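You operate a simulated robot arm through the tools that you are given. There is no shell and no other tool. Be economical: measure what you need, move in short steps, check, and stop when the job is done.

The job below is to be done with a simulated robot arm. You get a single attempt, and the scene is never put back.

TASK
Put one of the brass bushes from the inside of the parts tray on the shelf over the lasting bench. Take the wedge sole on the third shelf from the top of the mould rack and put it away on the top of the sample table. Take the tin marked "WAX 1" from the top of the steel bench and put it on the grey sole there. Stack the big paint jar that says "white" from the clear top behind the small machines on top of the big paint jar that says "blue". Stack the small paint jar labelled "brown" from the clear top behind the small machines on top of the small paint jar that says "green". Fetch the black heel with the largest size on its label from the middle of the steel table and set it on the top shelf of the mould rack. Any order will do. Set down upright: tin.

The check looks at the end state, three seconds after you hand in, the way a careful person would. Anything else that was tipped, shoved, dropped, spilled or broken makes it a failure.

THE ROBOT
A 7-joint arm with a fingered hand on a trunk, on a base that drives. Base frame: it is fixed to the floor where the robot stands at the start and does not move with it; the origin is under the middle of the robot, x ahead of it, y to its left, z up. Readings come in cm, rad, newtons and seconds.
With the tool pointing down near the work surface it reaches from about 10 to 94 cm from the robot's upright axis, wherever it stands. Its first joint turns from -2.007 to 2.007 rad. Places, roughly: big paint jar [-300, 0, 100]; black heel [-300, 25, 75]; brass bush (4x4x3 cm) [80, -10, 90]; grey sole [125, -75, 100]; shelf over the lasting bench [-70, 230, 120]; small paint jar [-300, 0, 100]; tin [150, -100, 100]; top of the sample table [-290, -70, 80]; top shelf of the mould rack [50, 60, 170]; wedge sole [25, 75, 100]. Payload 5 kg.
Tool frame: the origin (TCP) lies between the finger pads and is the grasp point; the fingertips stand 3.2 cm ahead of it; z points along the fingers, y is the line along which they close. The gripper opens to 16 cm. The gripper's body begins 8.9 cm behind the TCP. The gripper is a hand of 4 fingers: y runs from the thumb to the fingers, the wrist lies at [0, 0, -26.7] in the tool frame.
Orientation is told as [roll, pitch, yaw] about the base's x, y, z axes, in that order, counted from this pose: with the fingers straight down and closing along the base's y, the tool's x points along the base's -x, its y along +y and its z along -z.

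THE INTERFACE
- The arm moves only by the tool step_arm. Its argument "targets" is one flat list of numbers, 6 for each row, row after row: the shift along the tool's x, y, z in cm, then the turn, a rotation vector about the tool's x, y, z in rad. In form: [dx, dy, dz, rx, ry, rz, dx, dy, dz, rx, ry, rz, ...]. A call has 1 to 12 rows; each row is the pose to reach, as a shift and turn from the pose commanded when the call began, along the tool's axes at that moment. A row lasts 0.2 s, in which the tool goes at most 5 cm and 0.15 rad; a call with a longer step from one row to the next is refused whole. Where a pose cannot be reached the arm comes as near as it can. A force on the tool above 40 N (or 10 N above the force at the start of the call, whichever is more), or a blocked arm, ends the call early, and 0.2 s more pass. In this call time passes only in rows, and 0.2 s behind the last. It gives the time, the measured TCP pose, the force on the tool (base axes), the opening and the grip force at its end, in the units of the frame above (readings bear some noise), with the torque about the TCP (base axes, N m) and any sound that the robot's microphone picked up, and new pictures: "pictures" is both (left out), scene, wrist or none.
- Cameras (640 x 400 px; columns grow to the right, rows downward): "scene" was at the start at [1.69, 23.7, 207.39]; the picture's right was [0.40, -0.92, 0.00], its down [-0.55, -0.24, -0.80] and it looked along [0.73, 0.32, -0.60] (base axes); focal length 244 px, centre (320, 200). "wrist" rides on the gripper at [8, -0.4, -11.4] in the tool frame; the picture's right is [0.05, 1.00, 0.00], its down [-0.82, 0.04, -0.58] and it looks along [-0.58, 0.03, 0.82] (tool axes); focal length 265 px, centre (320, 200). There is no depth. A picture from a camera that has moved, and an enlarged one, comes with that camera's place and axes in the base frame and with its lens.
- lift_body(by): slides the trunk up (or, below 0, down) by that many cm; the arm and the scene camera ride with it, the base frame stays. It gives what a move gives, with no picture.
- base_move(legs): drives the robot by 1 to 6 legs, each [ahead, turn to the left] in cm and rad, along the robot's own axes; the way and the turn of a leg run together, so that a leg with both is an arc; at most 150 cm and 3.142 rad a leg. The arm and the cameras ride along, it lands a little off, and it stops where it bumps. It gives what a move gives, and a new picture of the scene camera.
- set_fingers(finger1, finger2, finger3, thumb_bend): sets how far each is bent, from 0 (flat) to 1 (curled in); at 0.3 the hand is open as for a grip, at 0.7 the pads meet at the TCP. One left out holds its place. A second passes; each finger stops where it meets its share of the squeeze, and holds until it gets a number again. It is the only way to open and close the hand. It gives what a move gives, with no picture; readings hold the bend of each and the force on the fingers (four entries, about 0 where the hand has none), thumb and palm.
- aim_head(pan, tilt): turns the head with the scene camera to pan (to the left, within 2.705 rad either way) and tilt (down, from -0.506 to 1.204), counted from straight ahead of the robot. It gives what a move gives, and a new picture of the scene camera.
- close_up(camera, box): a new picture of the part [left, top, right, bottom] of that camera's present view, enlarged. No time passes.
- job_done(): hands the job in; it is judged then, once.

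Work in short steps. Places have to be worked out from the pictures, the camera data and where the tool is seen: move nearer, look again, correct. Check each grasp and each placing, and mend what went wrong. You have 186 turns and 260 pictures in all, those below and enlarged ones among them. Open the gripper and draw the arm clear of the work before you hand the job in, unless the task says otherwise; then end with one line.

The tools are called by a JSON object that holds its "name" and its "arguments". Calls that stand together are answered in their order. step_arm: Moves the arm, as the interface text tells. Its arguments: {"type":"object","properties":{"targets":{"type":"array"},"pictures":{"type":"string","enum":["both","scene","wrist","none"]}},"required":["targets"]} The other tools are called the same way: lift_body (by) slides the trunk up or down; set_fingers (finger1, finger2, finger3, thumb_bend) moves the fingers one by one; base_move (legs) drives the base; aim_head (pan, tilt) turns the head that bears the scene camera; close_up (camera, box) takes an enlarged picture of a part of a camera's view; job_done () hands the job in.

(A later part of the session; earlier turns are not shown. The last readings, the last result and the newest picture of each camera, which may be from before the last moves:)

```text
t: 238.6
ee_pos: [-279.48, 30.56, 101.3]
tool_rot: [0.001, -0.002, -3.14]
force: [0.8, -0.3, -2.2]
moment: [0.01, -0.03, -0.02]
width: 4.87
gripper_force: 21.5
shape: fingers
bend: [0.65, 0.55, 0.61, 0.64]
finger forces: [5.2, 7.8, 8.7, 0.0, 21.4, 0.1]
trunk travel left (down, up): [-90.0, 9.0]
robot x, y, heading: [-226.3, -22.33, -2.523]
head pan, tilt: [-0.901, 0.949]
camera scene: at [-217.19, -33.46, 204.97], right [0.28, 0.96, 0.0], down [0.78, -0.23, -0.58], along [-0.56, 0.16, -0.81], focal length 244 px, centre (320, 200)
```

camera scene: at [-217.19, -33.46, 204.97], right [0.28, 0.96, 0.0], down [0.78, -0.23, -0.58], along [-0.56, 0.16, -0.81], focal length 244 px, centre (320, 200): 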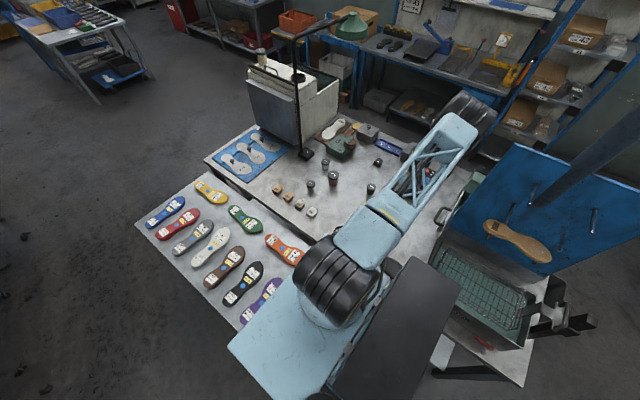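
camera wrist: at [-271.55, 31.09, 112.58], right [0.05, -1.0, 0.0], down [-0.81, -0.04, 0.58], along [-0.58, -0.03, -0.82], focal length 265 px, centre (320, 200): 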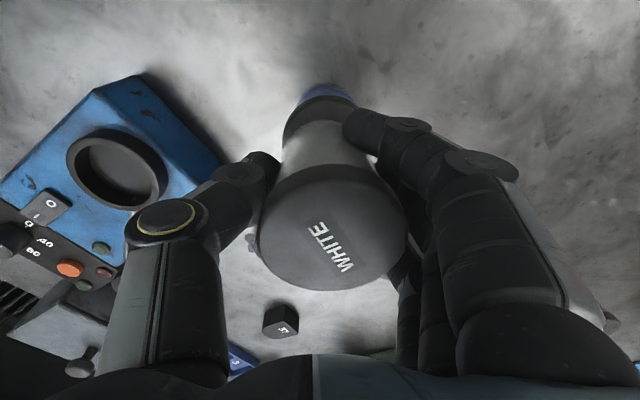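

Alignment looks right (within ~0.4 cm). I nudge 0.3 cm and lower finely to contact.

{"name": "step_arm", "arguments": {"targets": [-0.3, 0, 0.5, 0, 0, 0, -0.3, 0, 1, 0, 0, 0, -0.3, 0, 1.3, 0, 0, 0, -0.3, 0, 1.6, 0, 0, 0, -0.3, 0, 1.9, 0, 0, 0, -0.3, 0, 2.2, 0, 0, 0], "pictures": "wrist"}}

```text
t: 239.9
ee_pos: [-279.69, 30.59, 99.56]
tool_rot: [-0.003, -0.005, -3.141]
force: [-1.1, 0.0, 33.8]
moment: [-0.11, 0.11, 0.02]
width: 4.8
gripper_force: 26.9
shape: fingers
bend: [0.67, 0.56, 0.63, 0.65]
finger forces: [7.1, 8.3, 12.9, 0.0, 25.1, 0.1]
trunk travel left (down, up): [-90.0, 9.0]
robot x, y, heading: [-226.35, -22.29, -2.517]
head pan, tilt: [-0.901, 0.949]
camera wrist: at [-271.71, 31.02, 110.92], right [0.05, -1.0, 0.0], down [-0.81, -0.04, 0.58], along [-0.58, -0.03, -0.81], focal length 265 px, centre (320, 200)
```

wrist: 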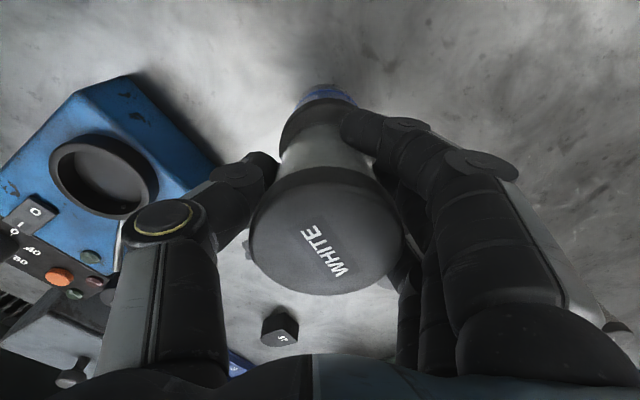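

Contact (34 N). I relieve the press and zoom to check alignment before releasing.

{"name": "step_arm", "arguments": {"targets": [0, 0, -0.25, 0, 0, 0, 0, 0, -0.45, 0, 0, 0], "pictures": "none"}}

{"name": "close_up", "arguments": {"camera": "wrist", "box": [240, 70, 420, 190]}}

```text
t: 240.6
ee_pos: [-279.54, 30.45, 99.68]
tool_rot: [0.004, -0.002, -3.141]
force: [-2.5, 1.6, 17.2]
moment: [0.11, 0.14, -0.03]
width: 4.8
gripper_force: 26.0
shape: fingers
bend: [0.67, 0.56, 0.63, 0.65]
finger forces: [6.7, 7.8, 12.8, 0.1, 24.6, 0.1]
trunk travel left (down, up): [-90.0, 9.0]
robot x, y, heading: [-226.62, -22.29, -2.525]
head pan, tilt: [-0.901, 0.949]
```

```text
3.33 times, centred on (330, 130) of wrist
camera zoom: at [-271.63, 30.92, 110.99], right [0.05, -1.0, 0.0], down [-0.81, -0.04, 0.58], along [-0.58, -0.03, -0.82], focal length 885 px, centre (287, 433)
```

zoom: 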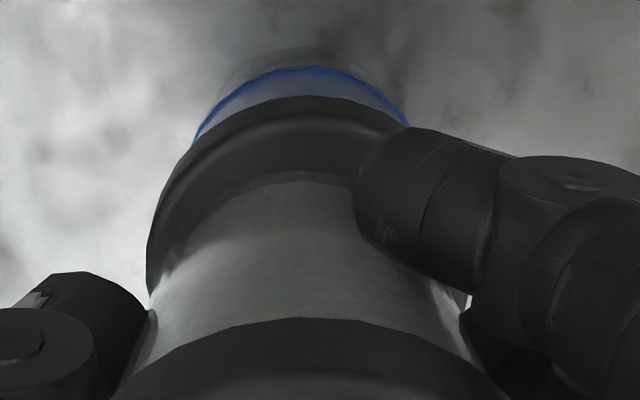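

Jars are concentric within ~0.4 cm. I open moderately and withdraw straight up.

{"name": "set_fingers", "arguments": {"finger1": 0.45, "finger2": 0.45, "finger3": 0.45, "thumb_bend": 0.5}}

{"name": "step_arm", "arguments": {"targets": [0, 0, -1.5, 0, 0, 0, 0, 0, -4, 0, 0, 0, 0, 0, -8, 0, 0, 0, 0, 0, -12, 0, 0, 0, 0, 0, -16, 0, 0, 0, 0, 0, -20, 0, 0, 0], "pictures": "wrist"}}

```text
t: 241.6
ee_pos: [-279.62, 30.42, 99.73]
tool_rot: [0.003, -0.001, -3.14]
force: [-1.0, -0.1, -0.5]
moment: [0.0, -0.03, -0.01]
width: 10.06
gripper_force: 0.1
shape: fingers
bend: [0.45, 0.45, 0.45, 0.5]
finger forces: [0.0, 0.0, 0.0, 0.0, 0.0, 0.0]
trunk travel left (down, up): [-90.0, 9.0]
robot x, y, heading: [-226.5, -22.18, -2.526]
head pan, tilt: [-0.901, 0.949]
```

```text
t: 242.9
ee_pos: [-279.63, 30.47, 119.82]
tool_rot: [0.002, -0.002, -3.14]
force: [0.3, -0.1, 0.1]
moment: [0.03, 0.05, 0.05]
width: 10.07
gripper_force: 0.0
shape: fingers
bend: [0.45, 0.45, 0.45, 0.5]
finger forces: [0.0, 0.1, 0.1, 0.0, 0.0, 0.0]
trunk travel left (down, up): [-90.0, 9.0]
robot x, y, heading: [-226.54, -22.43, -2.528]
head pan, tilt: [-0.901, 0.949]
camera wrist: at [-271.64, 30.97, 131.15], right [0.05, -1.0, 0.0], down [-0.81, -0.04, 0.58], along [-0.58, -0.03, -0.82], focal length 265 px, centre (320, 200)
```

wrist: 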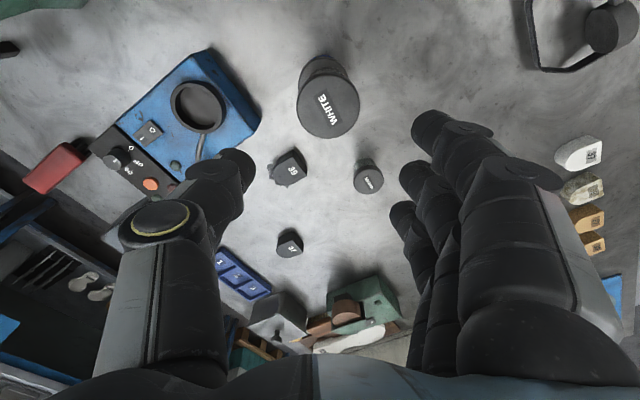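

WHITE is stacked on BLUE. Next BROWN at ≈[-306.7,-12]; I move over it with yaw turned so the fingers close between its neighbours.

{"name": "step_arm", "arguments": {"targets": [-2.5, 3.9, 0, 0, 0, 0.07, -5, 7.8, 0, 0, 0, 0.14, -7.4, 11.6, 0, 0, 0, 0.21, -9.9, 15.5, 0, 0, 0, 0.28, -12.3, 19.4, 0, 0, 0, 0.36, -14.8, 23.2, 0, 0, 0, 0.43, -17.2, 27.1, 0, 0, 0, 0.5, -19.7, 31, 0, 0, 0, 0.57, -22.2, 34.9, 0, 0, 0, 0.65, -24.6, 38.7, 0, 0, 0, 0.72, -27.1, 42.6, 0, 0, 0, 0.79], "pictures": "both"}}

```text
t: 245.3
ee_pos: [-306.72, -12.4, 119.8]
tool_rot: [0.003, -0.001, 2.351]
force: [-0.1, 0.1, 0.4]
moment: [0.04, -0.04, -0.02]
width: 10.07
gripper_force: 0.0
shape: fingers
bend: [0.45, 0.45, 0.45, 0.5]
finger forces: [0.0, 0.0, 0.1, 0.0, 0.0, 0.0]
trunk travel left (down, up): [-90.0, 9.0]
robot x, y, heading: [-226.34, -22.36, -2.517]
head pan, tilt: [-0.901, 0.949]
camera scene: at [-217.29, -33.76, 204.95], right [0.28, 0.96, 0.0], down [0.78, -0.23, -0.58], along [-0.56, 0.16, -0.81], focal length 244 px, centre (320, 200)
camera wrist: at [-300.84, -17.63, 131.12], right [-0.67, -0.74, 0.0], down [-0.6, 0.55, 0.58], along [-0.43, 0.39, -0.82], focal length 265 px, centre (320, 200)
```

scene: 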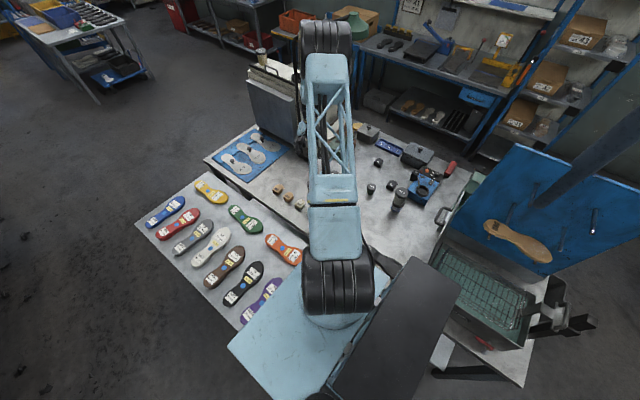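
wrist: 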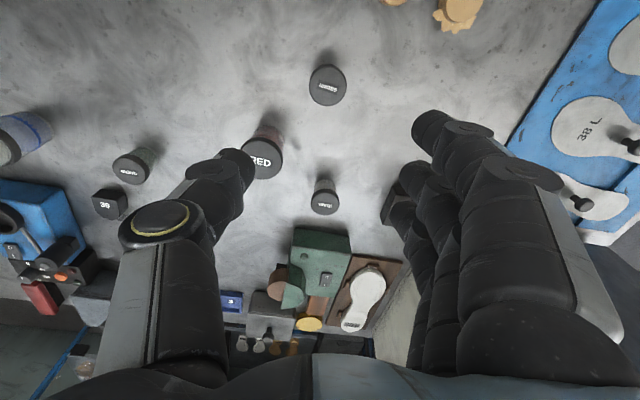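

BROWN lid ≈ [-307.6,-12.9]. Correct and descend to z≈104.

{"name": "step_arm", "arguments": {"targets": [-0.1, 0.5, 4.5, 0, 0, 0, -0.3, 1, 9, 0, 0, 0, -0.3, 1, 13, 0, 0, 0, -0.3, 1, 16, 0, 0, 0], "pictures": "wrist"}}

```text
t: 246.3
ee_pos: [-307.64, -12.63, 103.98]
tool_rot: [0.006, 0.001, 2.353]
force: [0.5, 0.4, 0.3]
moment: [-0.03, 0.01, -0.01]
width: 10.08
gripper_force: 0.1
shape: fingers
bend: [0.45, 0.45, 0.45, 0.5]
finger forces: [0.0, 0.0, 0.0, 0.0, 0.1, 0.1]
trunk travel left (down, up): [-90.0, 9.0]
robot x, y, heading: [-226.88, -22.28, -2.524]
head pan, tilt: [-0.901, 0.949]
camera wrist: at [-301.83, -17.96, 115.27], right [-0.67, -0.74, 0.0], down [-0.6, 0.55, 0.58], along [-0.43, 0.39, -0.82], focal length 265 px, centre (320, 200)
```

wrist: 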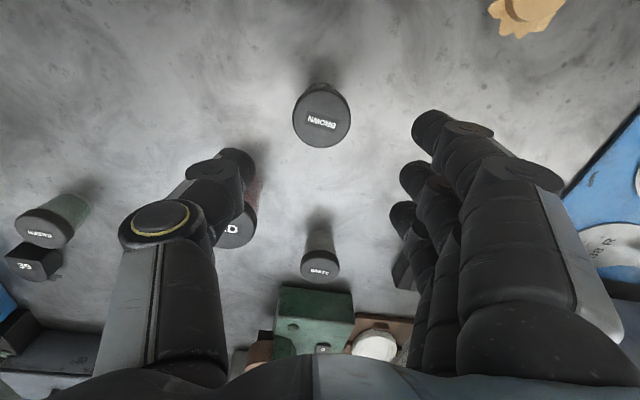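

Centred; lid z≈91.7. I descend to z≈90.8 and look before closing.

{"name": "step_arm", "arguments": {"targets": [0, 0.1, 4.5, 0, 0, 0, 0, 0.1, 9, 0, 0, 0, 0, 0.1, 12, 0, 0, 0, 0, 0.1, 13.2, 0, 0, 0], "pictures": "wrist"}}

```text
t: 247.3
ee_pos: [-307.71, -12.82, 90.69]
tool_rot: [0.003, 0.001, 2.353]
force: [-0.5, 0.4, -0.1]
moment: [0.02, 0.0, -0.03]
width: 10.07
gripper_force: 0.0
shape: fingers
bend: [0.45, 0.45, 0.45, 0.5]
finger forces: [0.2, 0.0, 0.0, 0.0, 0.0, 0.1]
trunk travel left (down, up): [-90.0, 9.0]
robot x, y, heading: [-226.44, -22.51, -2.528]
head pan, tilt: [-0.901, 0.949]
camera wrist: at [-301.77, -18.1, 102.0], right [-0.67, -0.74, 0.0], down [-0.6, 0.55, 0.58], along [-0.43, 0.39, -0.82], focal length 265 px, centre (320, 200)
```

wrist: 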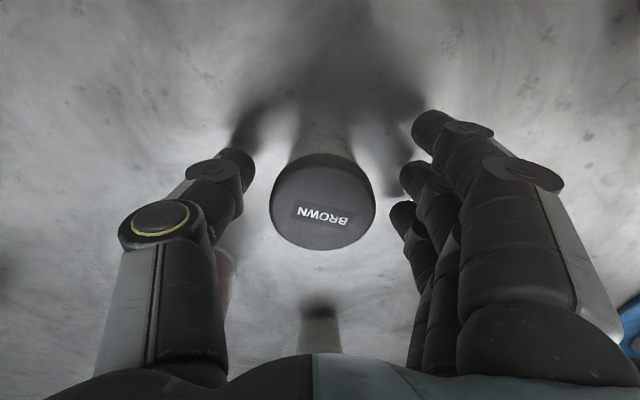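

Well centred. I close and lift.

{"name": "set_fingers", "arguments": {"finger1": 0.72, "finger2": 0.72, "finger3": 0.72, "thumb_bend": 0.72}}

{"name": "step_arm", "arguments": {"targets": [0, 0, -2, 0, 0, 0, 0, 0, -5, 0, 0, 0, 0, 0, -9, 0, 0, 0, 0, 0, -13, 0, 0, 0, 0, 0, -17, 0, 0, 0, 0, 0, -21, 0, 0, 0], "pictures": "wrist"}}

```text
t: 248.3
ee_pos: [-307.67, -12.83, 90.67]
tool_rot: [0.004, 0.001, 2.353]
force: [0.4, -0.3, 0.3]
moment: [0.0, -0.03, 0.0]
width: 3.12
gripper_force: 18.6
shape: fingers
bend: [0.71, 0.57, 0.67, 0.67]
finger forces: [2.8, 8.3, 8.2, 0.0, 17.5, 0.1]
trunk travel left (down, up): [-90.0, 9.0]
robot x, y, heading: [-226.51, -22.49, -2.522]
head pan, tilt: [-0.901, 0.949]
```

```text
t: 249.8
ee_pos: [-307.42, -12.77, 111.66]
tool_rot: [0.002, 0.002, 2.351]
force: [0.7, -0.3, -1.4]
moment: [0.0, 0.03, 0.0]
width: 3.13
gripper_force: 18.4
shape: fingers
bend: [0.71, 0.57, 0.67, 0.67]
finger forces: [2.8, 8.4, 8.0, 0.1, 17.4, 0.1]
trunk travel left (down, up): [-90.0, 9.0]
robot x, y, heading: [-226.59, -22.41, -2.53]
head pan, tilt: [-0.901, 0.949]
camera wrist: at [-301.69, -18.08, 123.07], right [-0.67, -0.74, 0.0], down [-0.6, 0.55, 0.58], along [-0.43, 0.39, -0.82], focal length 265 px, centre (320, 200)
```

wrist: 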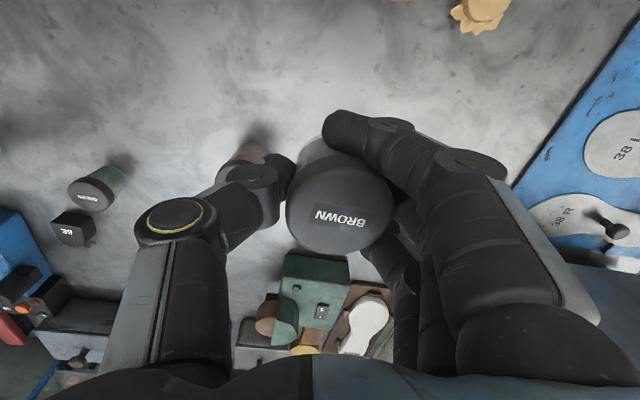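

BROWN is held. I carry it toward GREEN, stopping short to measure.

{"name": "step_arm", "arguments": {"targets": [-2.2, -4.2, -0.3, 0, 0, 0, -4.4, -8.5, -0.6, 0, 0, 0, -6.6, -12.7, -1, 0, 0, 0, -8.8, -17, -1, 0, 0, 0, -11, -21.3, -1, 0, 0, 0], "pictures": "wrist"}}

```text
t: 250.9
ee_pos: [-300.16, 10.27, 112.58]
tool_rot: [0.006, 0.0, 2.353]
force: [-0.1, 0.3, -0.6]
moment: [-0.02, -0.02, 0.02]
width: 3.13
gripper_force: 18.8
shape: fingers
bend: [0.71, 0.57, 0.68, 0.67]
finger forces: [2.9, 8.3, 8.1, 0.0, 17.3, 0.0]
trunk travel left (down, up): [-90.0, 9.0]
robot x, y, heading: [-226.38, -22.23, -2.515]
head pan, tilt: [-0.901, 0.949]
camera wrist: at [-294.36, 5.0, 123.87], right [-0.67, -0.74, 0.0], down [-0.6, 0.55, 0.58], along [-0.43, 0.38, -0.82], focal length 265 px, centre (320, 200)
```

wrist: 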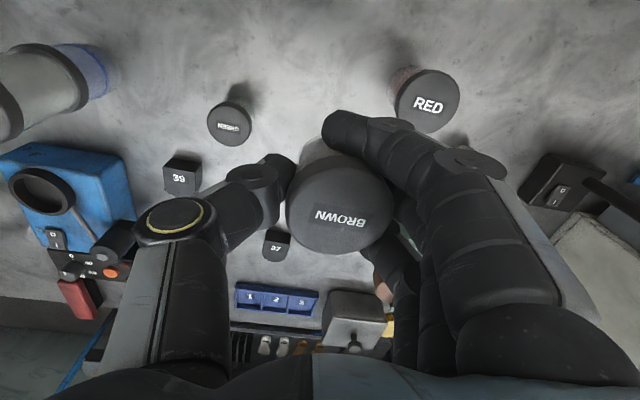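

GREEN lid ≈ [-295.4,20.4]; BROWN sits ~0.6 cm off in the hand, which I compensate. I move over and lower to just above.

{"name": "step_arm", "arguments": {"targets": [-1.4, -3.7, 0, 0, 0, 0, -2.7, -7.4, 0, 0, 0, 0, -4.05, -11.0, 0, 0, 0, 0, -4.05, -11.0, 4, 0, 0, 0, -4.05, -11.0, 8, 0, 0, 0, -4.05, -11.0, 12, 0, 0, 0, -4.05, -11.0, 14, 0, 0, 0], "pictures": "both"}}

{"name": "close_up", "arguments": {"camera": "wrist", "box": [240, 70, 420, 190]}}

```text
t: 252.6
ee_pos: [-295.37, 20.81, 98.61]
tool_rot: [0.003, 0.0, 2.353]
force: [0.4, -0.6, 0.0]
moment: [-0.02, 0.0, -0.03]
width: 3.13
gripper_force: 17.8
shape: fingers
bend: [0.71, 0.57, 0.68, 0.67]
finger forces: [2.9, 8.3, 8.3, 0.0, 17.2, 0.0]
trunk travel left (down, up): [-90.0, 9.0]
robot x, y, heading: [-226.26, -22.76, -2.526]
head pan, tilt: [-0.901, 0.949]
camera scene: at [-217.14, -33.44, 204.97], right [0.28, 0.96, 0.0], down [0.78, -0.23, -0.58], along [-0.56, 0.16, -0.81], focal length 244 px, centre (320, 200)
camera wrist: at [-289.58, 15.43, 109.9], right [-0.67, -0.74, 0.0], down [-0.6, 0.55, 0.58], along [-0.43, 0.39, -0.82], focal length 265 px, centre (320, 200)
```

scene: 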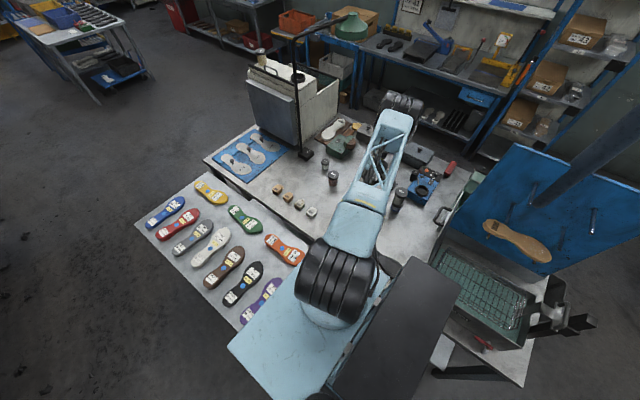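
wrist: 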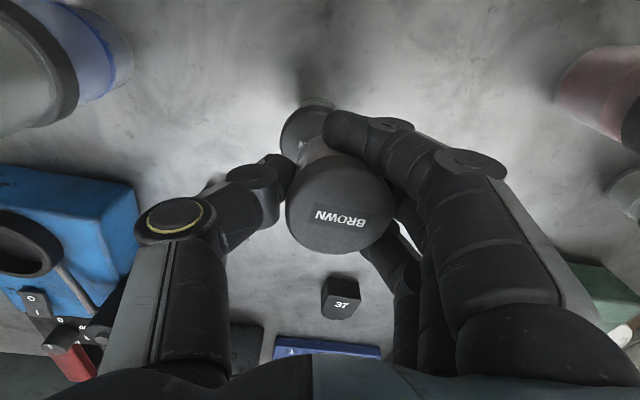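

```text
3.33 times, centred on (330, 130) of wrist
camera zoom: at [-289.58, 15.43, 109.9], right [-0.67, -0.74, 0.0], down [-0.6, 0.55, 0.58], along [-0.43, 0.39, -0.82], focal length 885 px, centre (287, 433)
```

zoom: 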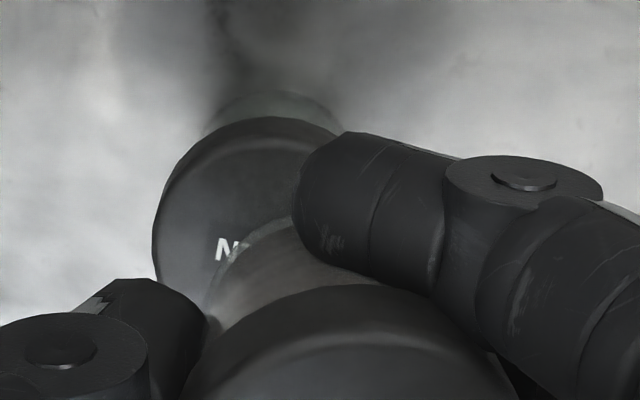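

GREEN's lid appears ~1 cm toward the thumb side. I shift by -1.0 in tool y and recheck.

{"name": "step_arm", "arguments": {"targets": [0, -0.5, 0, 0, 0, 0, 0, -1.0, 0, 0, 0, 0, 0, -1.0, 0.8, 0, 0, 0], "pictures": "none"}}

{"name": "close_up", "arguments": {"camera": "wrist", "box": [240, 70, 420, 190]}}

```text
t: 253.3
ee_pos: [-294.7, 21.41, 97.88]
tool_rot: [0.004, 0.0, 2.353]
force: [0.3, -0.9, -0.9]
moment: [0.0, -0.01, 0.02]
width: 3.14
gripper_force: 17.7
shape: fingers
bend: [0.71, 0.57, 0.68, 0.67]
finger forces: [3.0, 8.3, 8.2, 0.1, 17.1, 0.0]
trunk travel left (down, up): [-90.0, 9.0]
robot x, y, heading: [-226.55, -22.33, -2.528]
head pan, tilt: [-0.901, 0.949]
```

```text
3.33 times, centred on (330, 130) of wrist
camera zoom: at [-288.84, 16.13, 109.11], right [-0.67, -0.74, 0.0], down [-0.6, 0.55, 0.58], along [-0.43, 0.39, -0.82], focal length 885 px, centre (287, 433)
```

zoom: 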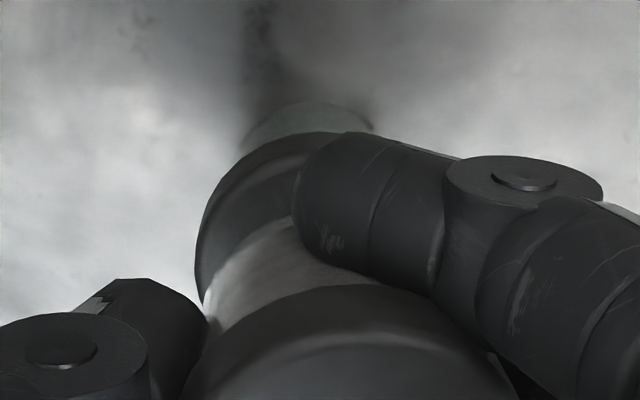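

Now aligned. I lower finely to contact.

{"name": "step_arm", "arguments": {"targets": [0, 0, 0.4, 0, 0, 0, 0, 0, 0.8, 0, 0, 0, 0, 0, 1.1, 0, 0, 0, 0, 0, 1.4, 0, 0, 0, 0, 0, 1.7, 0, 0, 0], "pictures": "none"}}

```text
t: 254.6
ee_pos: [-294.79, 21.49, 96.17]
tool_rot: [0.004, -0.001, 2.353]
force: [0.1, 0.1, 6.6]
moment: [-0.14, 0.12, -0.02]
width: 3.1
gripper_force: 18.9
shape: fingers
bend: [0.71, 0.58, 0.69, 0.67]
finger forces: [2.6, 8.8, 8.1, 0.0, 18.2, 0.0]
trunk travel left (down, up): [-90.0, 9.0]
robot x, y, heading: [-226.7, -22.79, -2.524]
head pan, tilt: [-0.901, 0.949]
```

Light contact (~7 N). One last check of the alignment before release.

{"name": "close_up", "arguments": {"camera": "wrist", "box": [240, 70, 420, 190]}}

{"name": "set_fingers", "arguments": {"finger1": 0.48, "finger2": 0.48, "finger3": 0.48, "thumb_bend": 0.53}}

{"name": "step_arm", "arguments": {"targets": [0, 0, -1.5, 0, 0, 0, 0, 0, -4, 0, 0, 0, 0, 0, -8, 0, 0, 0, 0, 0, -12, 0, 0, 0, 0, 0, -16, 0, 0, 0, 0, 0, -20, 0, 0, 0, 0, 0, -24, 0, 0, 0], "pictures": "both"}}

```text
3.33 times, centred on (330, 130) of wrist
camera zoom: at [-288.81, 16.15, 107.51], right [-0.67, -0.74, 0.0], down [-0.6, 0.55, 0.58], along [-0.43, 0.39, -0.82], focal length 885 px, centre (287, 433)
```

zoom: 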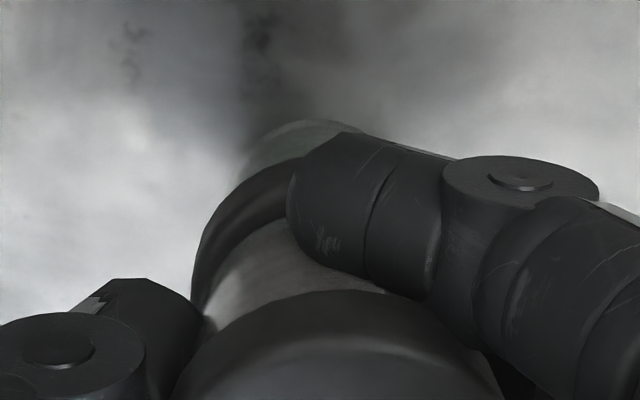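

```text
t: 255.6
ee_pos: [-294.69, 21.46, 96.2]
tool_rot: [0.005, 0.002, 2.352]
force: [0.1, 0.3, 0.3]
moment: [0.01, -0.03, 0.02]
width: 8.86
gripper_force: 0.1
shape: fingers
bend: [0.48, 0.48, 0.48, 0.53]
finger forces: [0.0, 0.0, 0.0, 0.0, 0.0, 0.0]
trunk travel left (down, up): [-90.0, 9.0]
robot x, y, heading: [-226.39, -22.06, -2.528]
head pan, tilt: [-0.901, 0.949]
```

```text
t: 257.1
ee_pos: [-294.52, 21.34, 120.25]
tool_rot: [0.004, 0.001, 2.352]
force: [0.6, 0.3, -0.1]
moment: [0.03, -0.02, -0.01]
width: 8.88
gripper_force: 0.0
shape: fingers
bend: [0.48, 0.48, 0.48, 0.53]
finger forces: [0.1, 0.0, 0.0, 0.0, 0.0, 0.0]
trunk travel left (down, up): [-90.0, 9.0]
robot x, y, heading: [-226.76, -22.59, -2.521]
head pan, tilt: [-0.901, 0.949]
camera scene: at [-217.01, -33.6, 204.94], right [0.28, 0.96, 0.0], down [0.78, -0.23, -0.58], along [-0.56, 0.16, -0.81], focal length 244 px, centre (320, 200)
camera wrist: at [-288.65, 16.02, 131.51], right [-0.67, -0.74, 0.0], down [-0.6, 0.55, 0.58], along [-0.43, 0.39, -0.82], focal length 265 px, centre (320, 200)
```

scene: 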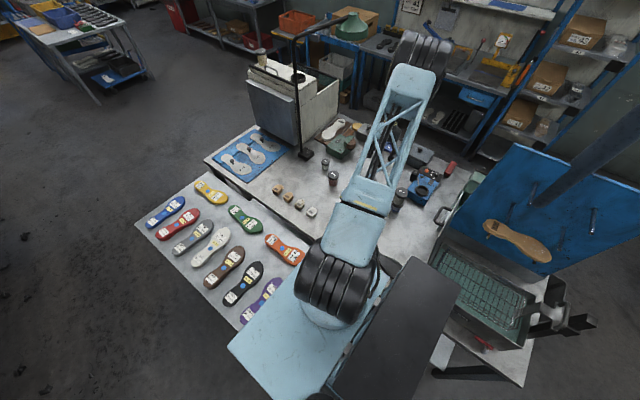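
wrist: 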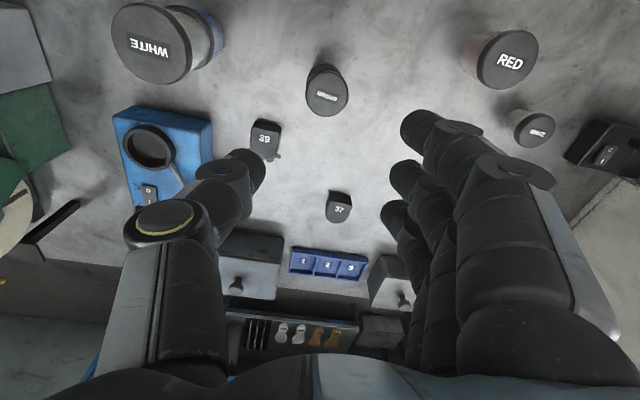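

BROWN is stacked on GREEN. Next the black heel 39 — zoom to see its shape.

{"name": "close_up", "arguments": {"camera": "wrist", "box": [220, 90, 380, 230]}}

```text
2.86 times, centred on (300, 160) of wrist
camera zoom: at [-288.65, 16.02, 131.51], right [-0.67, -0.74, 0.0], down [-0.6, 0.55, 0.58], along [-0.43, 0.39, -0.82], focal length 758 px, centre (377, 314)
```

zoom: 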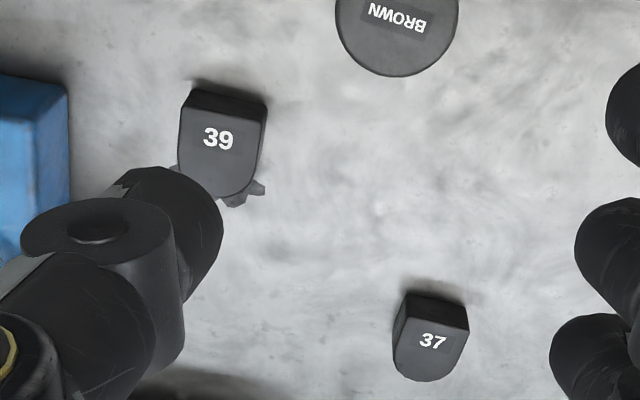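

Heel 39 is U-shaped, ~4.8 cm wide, its sides parallel to my current tool x — good for closing across. I move above it with the thumb kept narrow because of the blue machine.

{"name": "set_fingers", "arguments": {"finger1": 0.47, "finger2": 0.47, "finger3": 0.47, "thumb_bend": 0.57}}

{"name": "step_arm", "arguments": {"targets": [-3.3, -2.8, 0, 0, 0, 0, -6.6, -5.6, 0, 0, 0, 0, -10, -8.4, 0, 0, 0, 0, -10, -8.4, 4.5, 0, 0, 0, -10, -8.4, 9, 0, 0, 0, -10, -8.4, 13, 0, 0, 0], "pictures": "wrist"}}

```text
t: 258.1
ee_pos: [-294.53, 21.42, 120.12]
tool_rot: [0.004, 0.0, 2.352]
force: [-0.7, 0.5, 0.1]
moment: [0.0, 0.0, 0.0]
width: 8.56
gripper_force: 0.1
shape: fingers
bend: [0.47, 0.47, 0.47, 0.56]
finger forces: [0.0, 0.0, 0.0, 0.0, 0.1, 0.0]
trunk travel left (down, up): [-90.0, 9.0]
robot x, y, heading: [-226.33, -22.29, -2.521]
head pan, tilt: [-0.901, 0.949]
```

```text
t: 259.6
ee_pos: [-295.75, 34.43, 107.03]
tool_rot: [0.003, 0.0, 2.352]
force: [-1.1, -0.5, 0.0]
moment: [-0.01, -0.04, -0.01]
width: 8.52
gripper_force: 0.0
shape: fingers
bend: [0.47, 0.47, 0.47, 0.56]
finger forces: [0.1, 0.0, 0.1, 0.1, 0.1, 0.0]
trunk travel left (down, up): [-90.0, 9.0]
robot x, y, heading: [-226.58, -22.2, -2.523]
head pan, tilt: [-0.901, 0.949]
camera wrist: at [-289.96, 29.09, 118.3], right [-0.67, -0.74, 0.0], down [-0.6, 0.55, 0.58], along [-0.43, 0.39, -0.82], focal length 265 px, centre (320, 200)
```

wrist: 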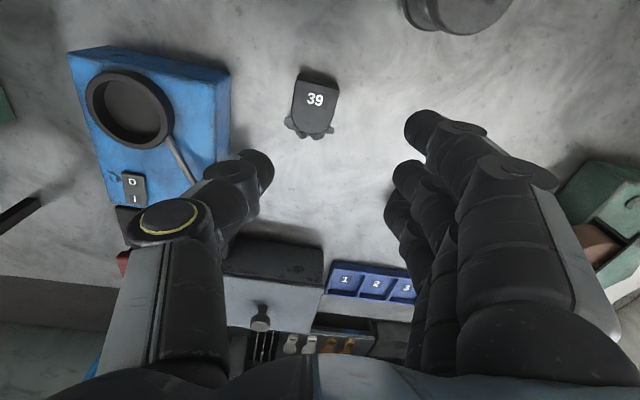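

Heel ≈ [-295.5,34.9]. I correct and descend to z≈90.8.

{"name": "step_arm", "arguments": {"targets": [-0.1, -0.3, 4.5, 0, 0, 0, -0.1, -0.5, 9, 0, 0, 0, -0.1, -0.5, 13, 0, 0, 0, -0.1, -0.5, 16.2, 0, 0, 0], "pictures": "wrist"}}

```text
t: 260.6
ee_pos: [-295.56, 35.01, 90.93]
tool_rot: [0.004, 0.0, 2.355]
force: [-0.7, 0.4, 0.7]
moment: [-0.07, -0.04, -0.01]
width: 8.53
gripper_force: 0.0
shape: fingers
bend: [0.47, 0.47, 0.47, 0.56]
finger forces: [0.0, 0.0, 0.0, 0.1, 0.0, 0.0]
trunk travel left (down, up): [-90.0, 9.0]
robot x, y, heading: [-226.23, -22.24, -2.525]
head pan, tilt: [-0.901, 0.949]
camera wrist: at [-289.68, 29.62, 102.25], right [-0.67, -0.74, 0.0], down [-0.6, 0.55, 0.58], along [-0.43, 0.39, -0.82], focal length 265 px, centre (320, 200)
```

wrist: 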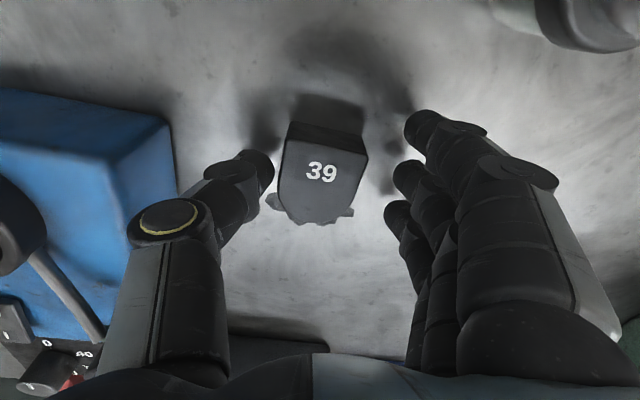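

Centred. I lower slightly more and close on the heel.

{"name": "step_arm", "arguments": {"targets": [0, 0, 0.3, 0, 0, 0, 0, 0, 0.6, 0, 0, 0], "pictures": "none"}}

{"name": "set_fingers", "arguments": {"finger1": 0.74, "finger2": 0.74, "finger3": 0.74, "thumb_bend": 0.7}}

{"name": "step_arm", "arguments": {"targets": [0, 0, -2, 0, 0, 0, 0, 0, -5, 0, 0, 0, 0, 0, -9, 0, 0, 0, 0, 0, -13, 0, 0, 0, 0, 0, -17, 0, 0, 0], "pictures": "wrist"}}

```text
t: 261.1
ee_pos: [-295.56, 34.9, 90.26]
tool_rot: [0.003, 0.001, 2.353]
force: [0.1, -1.0, 0.5]
moment: [-0.01, -0.01, -0.01]
width: 8.56
gripper_force: 0.1
shape: fingers
bend: [0.47, 0.47, 0.47, 0.56]
finger forces: [0.1, 0.0, 0.0, 0.1, 0.0, 0.0]
trunk travel left (down, up): [-90.0, 9.0]
robot x, y, heading: [-226.79, -22.35, -2.522]
head pan, tilt: [-0.901, 0.949]
```

```text
t: 262.1
ee_pos: [-295.52, 34.9, 90.31]
tool_rot: [0.003, 0.0, 2.352]
force: [0.5, 0.8, -0.1]
moment: [0.03, 0.01, 0.03]
width: 2.82
gripper_force: 16.6
shape: fingers
bend: [0.74, 0.55, 0.6, 0.66]
finger forces: [0.0, 8.4, 7.9, 0.0, 17.1, 0.1]
trunk travel left (down, up): [-90.0, 9.0]
robot x, y, heading: [-226.86, -22.15, -2.525]
head pan, tilt: [-0.901, 0.949]
```

```text
t: 263.4
ee_pos: [-295.51, 34.84, 107.26]
tool_rot: [0.004, 0.001, 2.352]
force: [1.2, -1.2, -0.7]
moment: [0.04, 0.02, -0.01]
width: 2.84
gripper_force: 16.8
shape: fingers
bend: [0.74, 0.55, 0.6, 0.66]
finger forces: [0.0, 8.3, 8.1, 0.0, 17.0, 0.1]
trunk travel left (down, up): [-90.0, 9.0]
robot x, y, heading: [-226.84, -22.53, -2.523]
head pan, tilt: [-0.901, 0.949]
camera wrist: at [-289.54, 29.5, 118.53], right [-0.67, -0.74, 0.0], down [-0.6, 0.55, 0.58], along [-0.43, 0.39, -0.82], focal length 265 px, centre (320, 200)
```

wrist: 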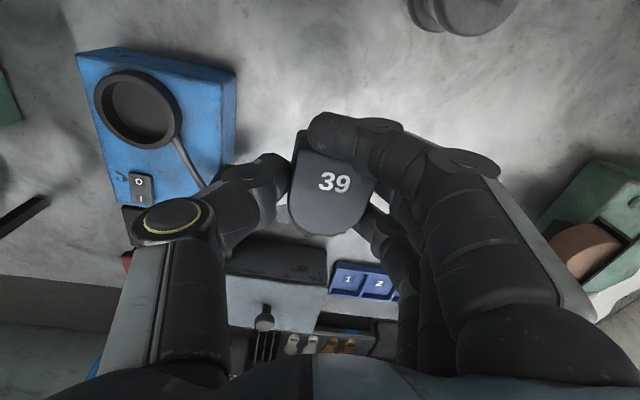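

Heel 39 held. I raise it high and bring the arm back to the travel pose.

{"name": "step_arm", "arguments": {"targets": [0, 0, -4.8, 0, 0, 0, 0, 0, -9.6, 0, 0, 0, 0, 0, -14.4, 0, 0, 0, 0, 0, -19.2, 0, 0, 0, 0, 0, -24, 0, 0, 0, 0, 0, -28.8, 0, 0, 0, 0, 0, -33.6, 0, 0, 0, 3, 1.5, -37, 0, 0, -0.12, 6.5, 3.3, -39.5, 0, 0, -0.24, 10.2, 5.2, -42, 0, 0, -0.36, 14, 7.1, -44.3, 0, 0, -0.48, 17.8, 9, -46.5, 0, 0, -0.6], "pictures": "none"}}

```text
t: 265.9
ee_pos: [-289.07, 15.6, 153.91]
tool_rot: [0.0, -0.005, 2.954]
force: [0.6, -1.1, -1.2]
moment: [0.04, 0.04, -0.01]
width: 2.85
gripper_force: 16.9
shape: fingers
bend: [0.74, 0.55, 0.6, 0.66]
finger forces: [0.1, 8.3, 8.4, 0.2, 16.9, 0.0]
trunk travel left (down, up): [-90.0, 9.0]
robot x, y, heading: [-226.36, -22.2, -2.523]
head pan, tilt: [-0.901, 0.949]
```

{"name": "step_arm", "arguments": {"targets": [2, 3.8, -1.9, 0, 0, -0.07, 4, 7.6, -3.8, 0, 0, -0.14, 6, 11.4, -5.7, 0, 0, -0.2, 8, 15.1, -7.5, 0, 0, -0.27, 10, 18.9, -9.4, 0, 0, -0.34, 12, 22.7, -11.2, 0, 0, -0.4, 14, 26.5, -13, 0, 0, -0.47, 16, 30.3, -15, 0, 0, -0.54, 18, 34, -17, 0, 0, -0.61, 20, 37.8, -18.8, 0, 0, -0.68, 22, 41.6, -20.6, 0, 0, -0.75, 24, 45.4, -22.4, 0, 0, -0.81], "pictures": "both"}}

```text
t: 268.6
ee_pos: [-273.92, -33.34, 176.31]
tool_rot: [0.0, -0.003, -2.522]
force: [0.3, -0.9, -0.1]
moment: [0.04, 0.0, -0.02]
width: 2.86
gripper_force: 16.8
shape: fingers
bend: [0.74, 0.56, 0.6, 0.66]
finger forces: [0.1, 8.1, 8.6, 0.0, 16.8, 0.0]
trunk travel left (down, up): [-90.0, 9.0]
robot x, y, heading: [-226.51, -22.38, -2.527]
head pan, tilt: [-0.901, 0.949]
camera scene: at [-217.03, -33.68, 204.94], right [0.28, 0.96, 0.0], down [0.78, -0.23, -0.58], along [-0.56, 0.16, -0.81], focal length 244 px, centre (320, 200)
camera wrist: at [-267.71, -28.21, 187.61], right [0.62, -0.78, 0.0], down [-0.64, -0.51, 0.58], along [-0.45, -0.36, -0.81], focal length 265 px, centre (320, 200)
```

scene: 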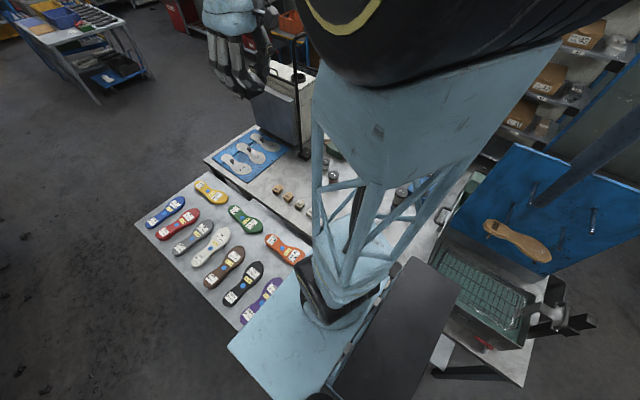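
wrist: 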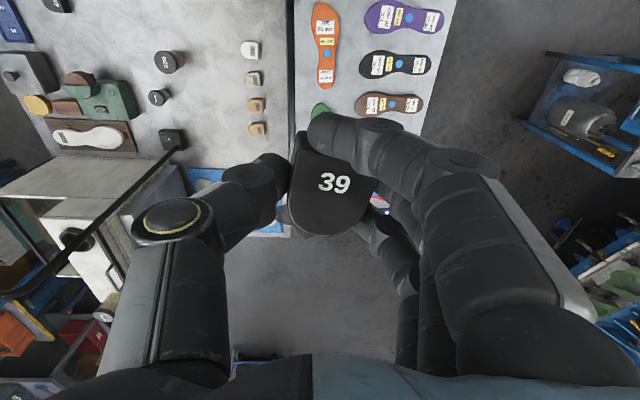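

Now I centre/raise the hand a bit, then drive back toward the rack by the known route.

{"name": "step_arm", "arguments": {"targets": [0, 3, -3, 0, 0, 0, 0, 6, -6, 0, 0, 0, 0, 9, -9, 0, 0, 0, 0, 12, -12, 0, 0, 0], "pictures": "none"}}

{"name": "base_move", "arguments": {"legs": [[0, 1.43], [0, 1.42], [106, 0]]}}

{"name": "aim_head", "arguments": {"pan": 0.3, "tilt": 0.7}}

```text
t: 269.6
ee_pos: [-267.0, -42.8, 188.44]
tool_rot: [-0.001, -0.003, -2.521]
force: [0.4, -0.1, 0.1]
moment: [0.01, 0.03, -0.01]
width: 2.86
gripper_force: 17.3
shape: fingers
bend: [0.74, 0.56, 0.6, 0.66]
finger forces: [0.1, 8.1, 8.8, 0.1, 16.8, 0.0]
trunk travel left (down, up): [-90.0, 9.0]
robot x, y, heading: [-226.55, -22.38, -2.522]
head pan, tilt: [-0.901, 0.949]
```

```text
t: 282.4
ee_pos: [-81.87, 20.69, 188.28]
tool_rot: [-0.001, -0.001, 0.336]
force: [0.4, -0.3, -0.2]
moment: [0.01, 0.01, 0.0]
width: 2.83
gripper_force: 16.9
shape: fingers
bend: [0.74, 0.56, 0.6, 0.66]
finger forces: [0.2, 8.0, 8.7, 0.0, 16.8, 0.1]
trunk travel left (down, up): [-90.0, 9.0]
robot x, y, heading: [-126.63, 12.41, 0.336]
head pan, tilt: [-0.901, 0.949]
camera scene: at [-132.91, 25.73, 204.96], right [-0.54, -0.84, 0.0], down [-0.69, 0.44, -0.58], along [0.49, -0.31, -0.81], focal length 244 px, centre (320, 200)
```

scene: 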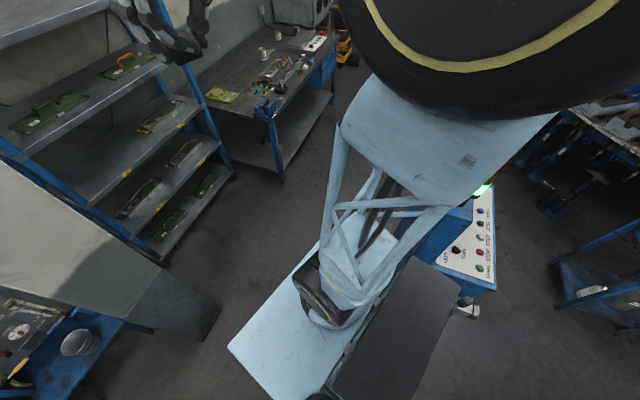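

```text
t: 283.8
ee_pos: [-81.89, 20.63, 188.39]
tool_rot: [0.0, -0.003, 0.336]
force: [0.0, 0.4, -1.0]
moment: [0.02, 0.02, 0.05]
width: 2.86
gripper_force: 17.4
shape: fingers
bend: [0.74, 0.56, 0.6, 0.66]
finger forces: [0.1, 8.1, 8.7, 0.0, 16.8, 0.0]
trunk travel left (down, up): [-90.0, 9.0]
robot x, y, heading: [-126.47, 12.06, 0.332]
head pan, tilt: [0.3, 0.7]
camera scene: at [-132.24, 34.64, 206.94], right [0.59, -0.81, 0.0], down [-0.52, -0.38, -0.76], along [0.62, 0.45, -0.64], focal length 244 px, centre (320, 200)
```

scene: 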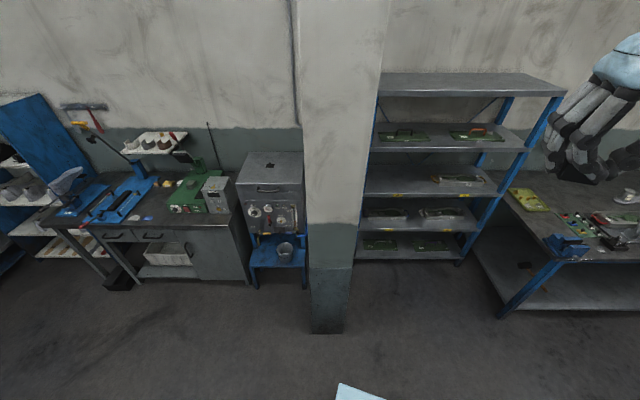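

Route clear. I drive in front of the rack and face it.

{"name": "base_move", "arguments": {"legs": [[0, -0.307], [78, 0], [0, 0.57]]}}

{"name": "aim_head", "arguments": {"pan": 0.0, "tilt": 0.8}}

```text
t: 290.6
ee_pos: [-8.04, 34.58, 188.34]
tool_rot: [0.001, -0.004, 0.605]
force: [0.4, -0.1, 0.4]
moment: [0.03, 0.02, 0.02]
width: 2.87
gripper_force: 16.9
shape: fingers
bend: [0.74, 0.56, 0.6, 0.66]
finger forces: [0.0, 7.9, 8.8, 0.0, 16.7, 0.0]
trunk travel left (down, up): [-90.0, 9.0]
robot x, y, heading: [-49.05, 15.06, 0.599]
head pan, tilt: [0.3, 0.7]
camera scene: at [-60.29, 34.73, 206.93], right [0.78, -0.62, 0.0], down [-0.4, -0.5, -0.76], along [0.48, 0.6, -0.64], focal length 244 px, centre (320, 200)
```

scene: 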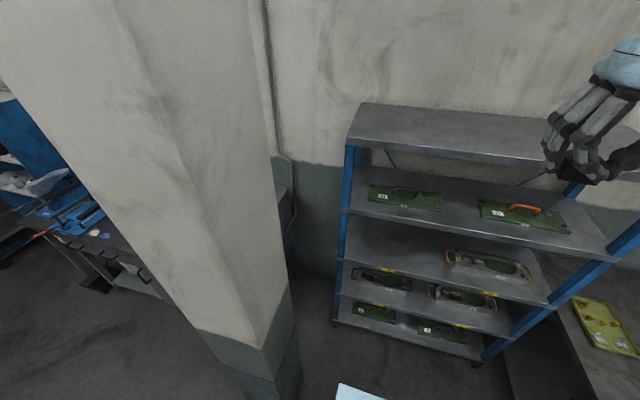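

```text
t: 291.4
ee_pos: [-7.81, 34.45, 188.37]
tool_rot: [-0.001, -0.003, 0.604]
force: [-0.4, -0.3, -0.4]
moment: [0.04, 0.02, -0.03]
width: 2.83
gripper_force: 16.8
shape: fingers
bend: [0.74, 0.56, 0.6, 0.66]
finger forces: [0.1, 8.0, 8.8, 0.0, 16.7, 0.1]
trunk travel left (down, up): [-90.0, 9.0]
robot x, y, heading: [-48.98, 14.76, 0.601]
head pan, tilt: [0.0, 0.799]
camera scene: at [-58.9, 32.63, 206.11], right [0.57, -0.82, 0.0], down [-0.59, -0.41, -0.7], along [0.58, 0.39, -0.72], focal length 244 px, centre (320, 200)
```

scene: 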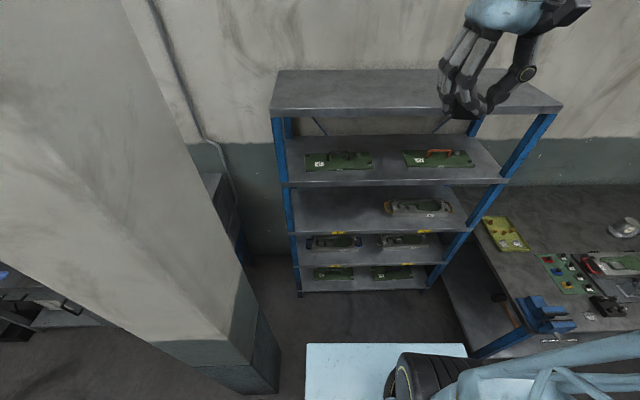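

Top shelf is empty. I drive 30 cm forward and extend the arm over it.

{"name": "base_move", "arguments": {"legs": [[30, 0]]}}

{"name": "step_arm", "arguments": {"targets": [-4.5, 0, 0, 0, 0, 0, -9, 0, 0, 0, 0, 0, -13.5, 0, 0, 0, 0, 0, -18, 0, 0, 0, 0, 0, -22.5, 0, 0, 0, 0, 0], "pictures": "both"}}

```text
t: 293.5
ee_pos: [17.03, 51.73, 188.23]
tool_rot: [0.0, -0.001, 0.605]
force: [0.0, 0.3, -0.9]
moment: [-0.04, 0.03, 0.01]
width: 2.87
gripper_force: 16.3
shape: fingers
bend: [0.74, 0.56, 0.6, 0.66]
finger forces: [0.1, 8.0, 8.8, 0.0, 16.7, 0.0]
trunk travel left (down, up): [-90.0, 9.0]
robot x, y, heading: [-23.74, 32.14, 0.6]
head pan, tilt: [0.0, 0.799]
camera scene: at [-33.94, 49.75, 206.11], right [0.57, -0.82, 0.0], down [-0.59, -0.41, -0.7], along [0.57, 0.39, -0.72], focal length 244 px, centre (320, 200)
```

scene: 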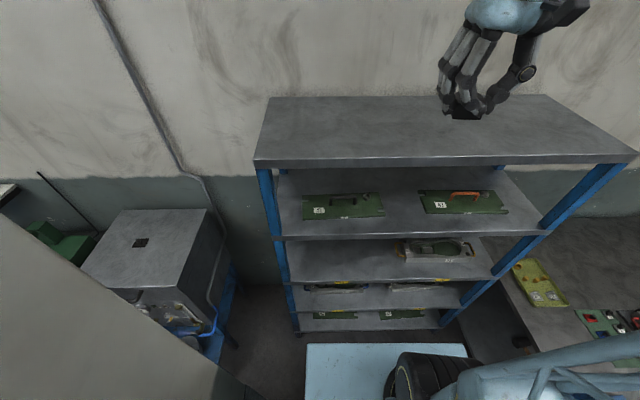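

```text
t: 294.7
ee_pos: [35.79, 64.71, 188.22]
tool_rot: [0.002, 0.0, 0.605]
force: [0.9, 0.3, -0.2]
moment: [-0.04, 0.09, 0.0]
width: 2.88
gripper_force: 17.2
shape: fingers
bend: [0.74, 0.56, 0.6, 0.66]
finger forces: [0.1, 7.9, 8.8, 0.1, 16.7, 0.0]
trunk travel left (down, up): [-90.0, 9.0]
robot x, y, heading: [-23.86, 31.92, 0.602]
head pan, tilt: [0.0, 0.799]
camera scene: at [-33.7, 49.88, 206.1], right [0.57, -0.82, 0.0], down [-0.59, -0.41, -0.7], along [0.57, 0.39, -0.72], focal length 244 px, centre (320, 200)
camera wrist: at [29.26, 59.83, 199.58], right [-0.61, 0.79, 0.0], down [0.65, 0.5, 0.58], along [0.46, 0.35, -0.82], focal length 265 px, centre (320, 200)
```

scene: 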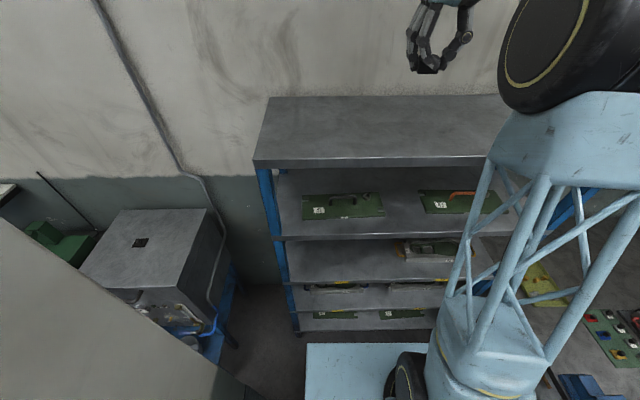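
wrist: 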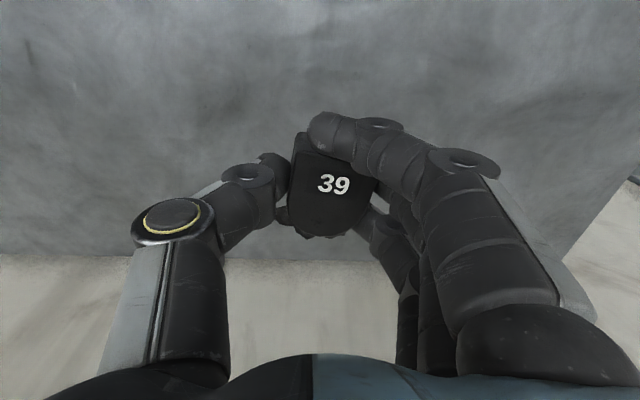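

Over the shelf (n≈66 of 54–94). I extend 4 cm more and lower toward the surface.

{"name": "step_arm", "arguments": {"targets": [-2, 0, 3.5, 0, 0, 0, -4, 0, 7, 0, 0, 0, -4, 0, 10.5, 0, 0, 0, -4, 0, 13, 0, 0, 0], "pictures": "both"}}

{"name": "close_up", "arguments": {"camera": "scene", "box": [360, 20, 520, 180]}}

```text
t: 295.7
ee_pos: [38.94, 66.79, 175.35]
tool_rot: [-0.001, -0.003, 0.605]
force: [-1.0, 1.2, -0.6]
moment: [-0.04, 0.02, 0.02]
width: 2.86
gripper_force: 16.7
shape: fingers
bend: [0.74, 0.56, 0.61, 0.66]
finger forces: [0.0, 8.0, 9.1, 0.0, 16.7, 0.1]
trunk travel left (down, up): [-90.0, 9.0]
robot x, y, heading: [-23.81, 31.61, 0.603]
head pan, tilt: [0.0, 0.799]
camera scene: at [-33.92, 49.75, 206.11], right [0.57, -0.82, 0.0], down [-0.59, -0.41, -0.7], along [0.57, 0.39, -0.72], focal length 244 px, centre (320, 200)
camera wrist: at [32.34, 61.92, 186.64], right [-0.61, 0.79, 0.0], down [0.65, 0.5, 0.58], along [0.46, 0.35, -0.82], focal length 265 px, centre (320, 200)
```

scene: 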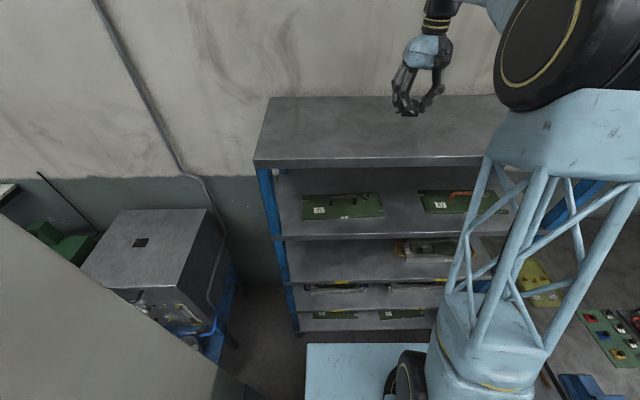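
wrist: 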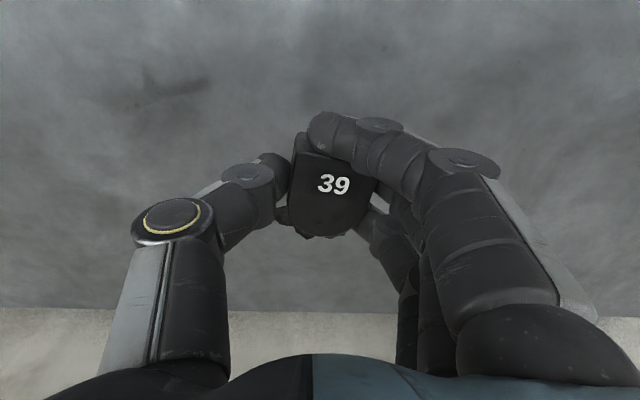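

```text
2.50 times, centred on (440, 100) of scene
camera zoom: at [-33.92, 49.75, 206.11], right [0.57, -0.82, 0.0], down [-0.59, -0.41, -0.7], along [0.57, 0.39, -0.72], focal length 611 px, centre (20, 450)
```

zoom: 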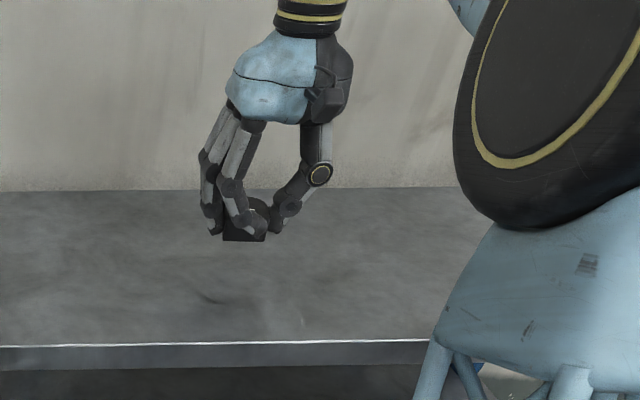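

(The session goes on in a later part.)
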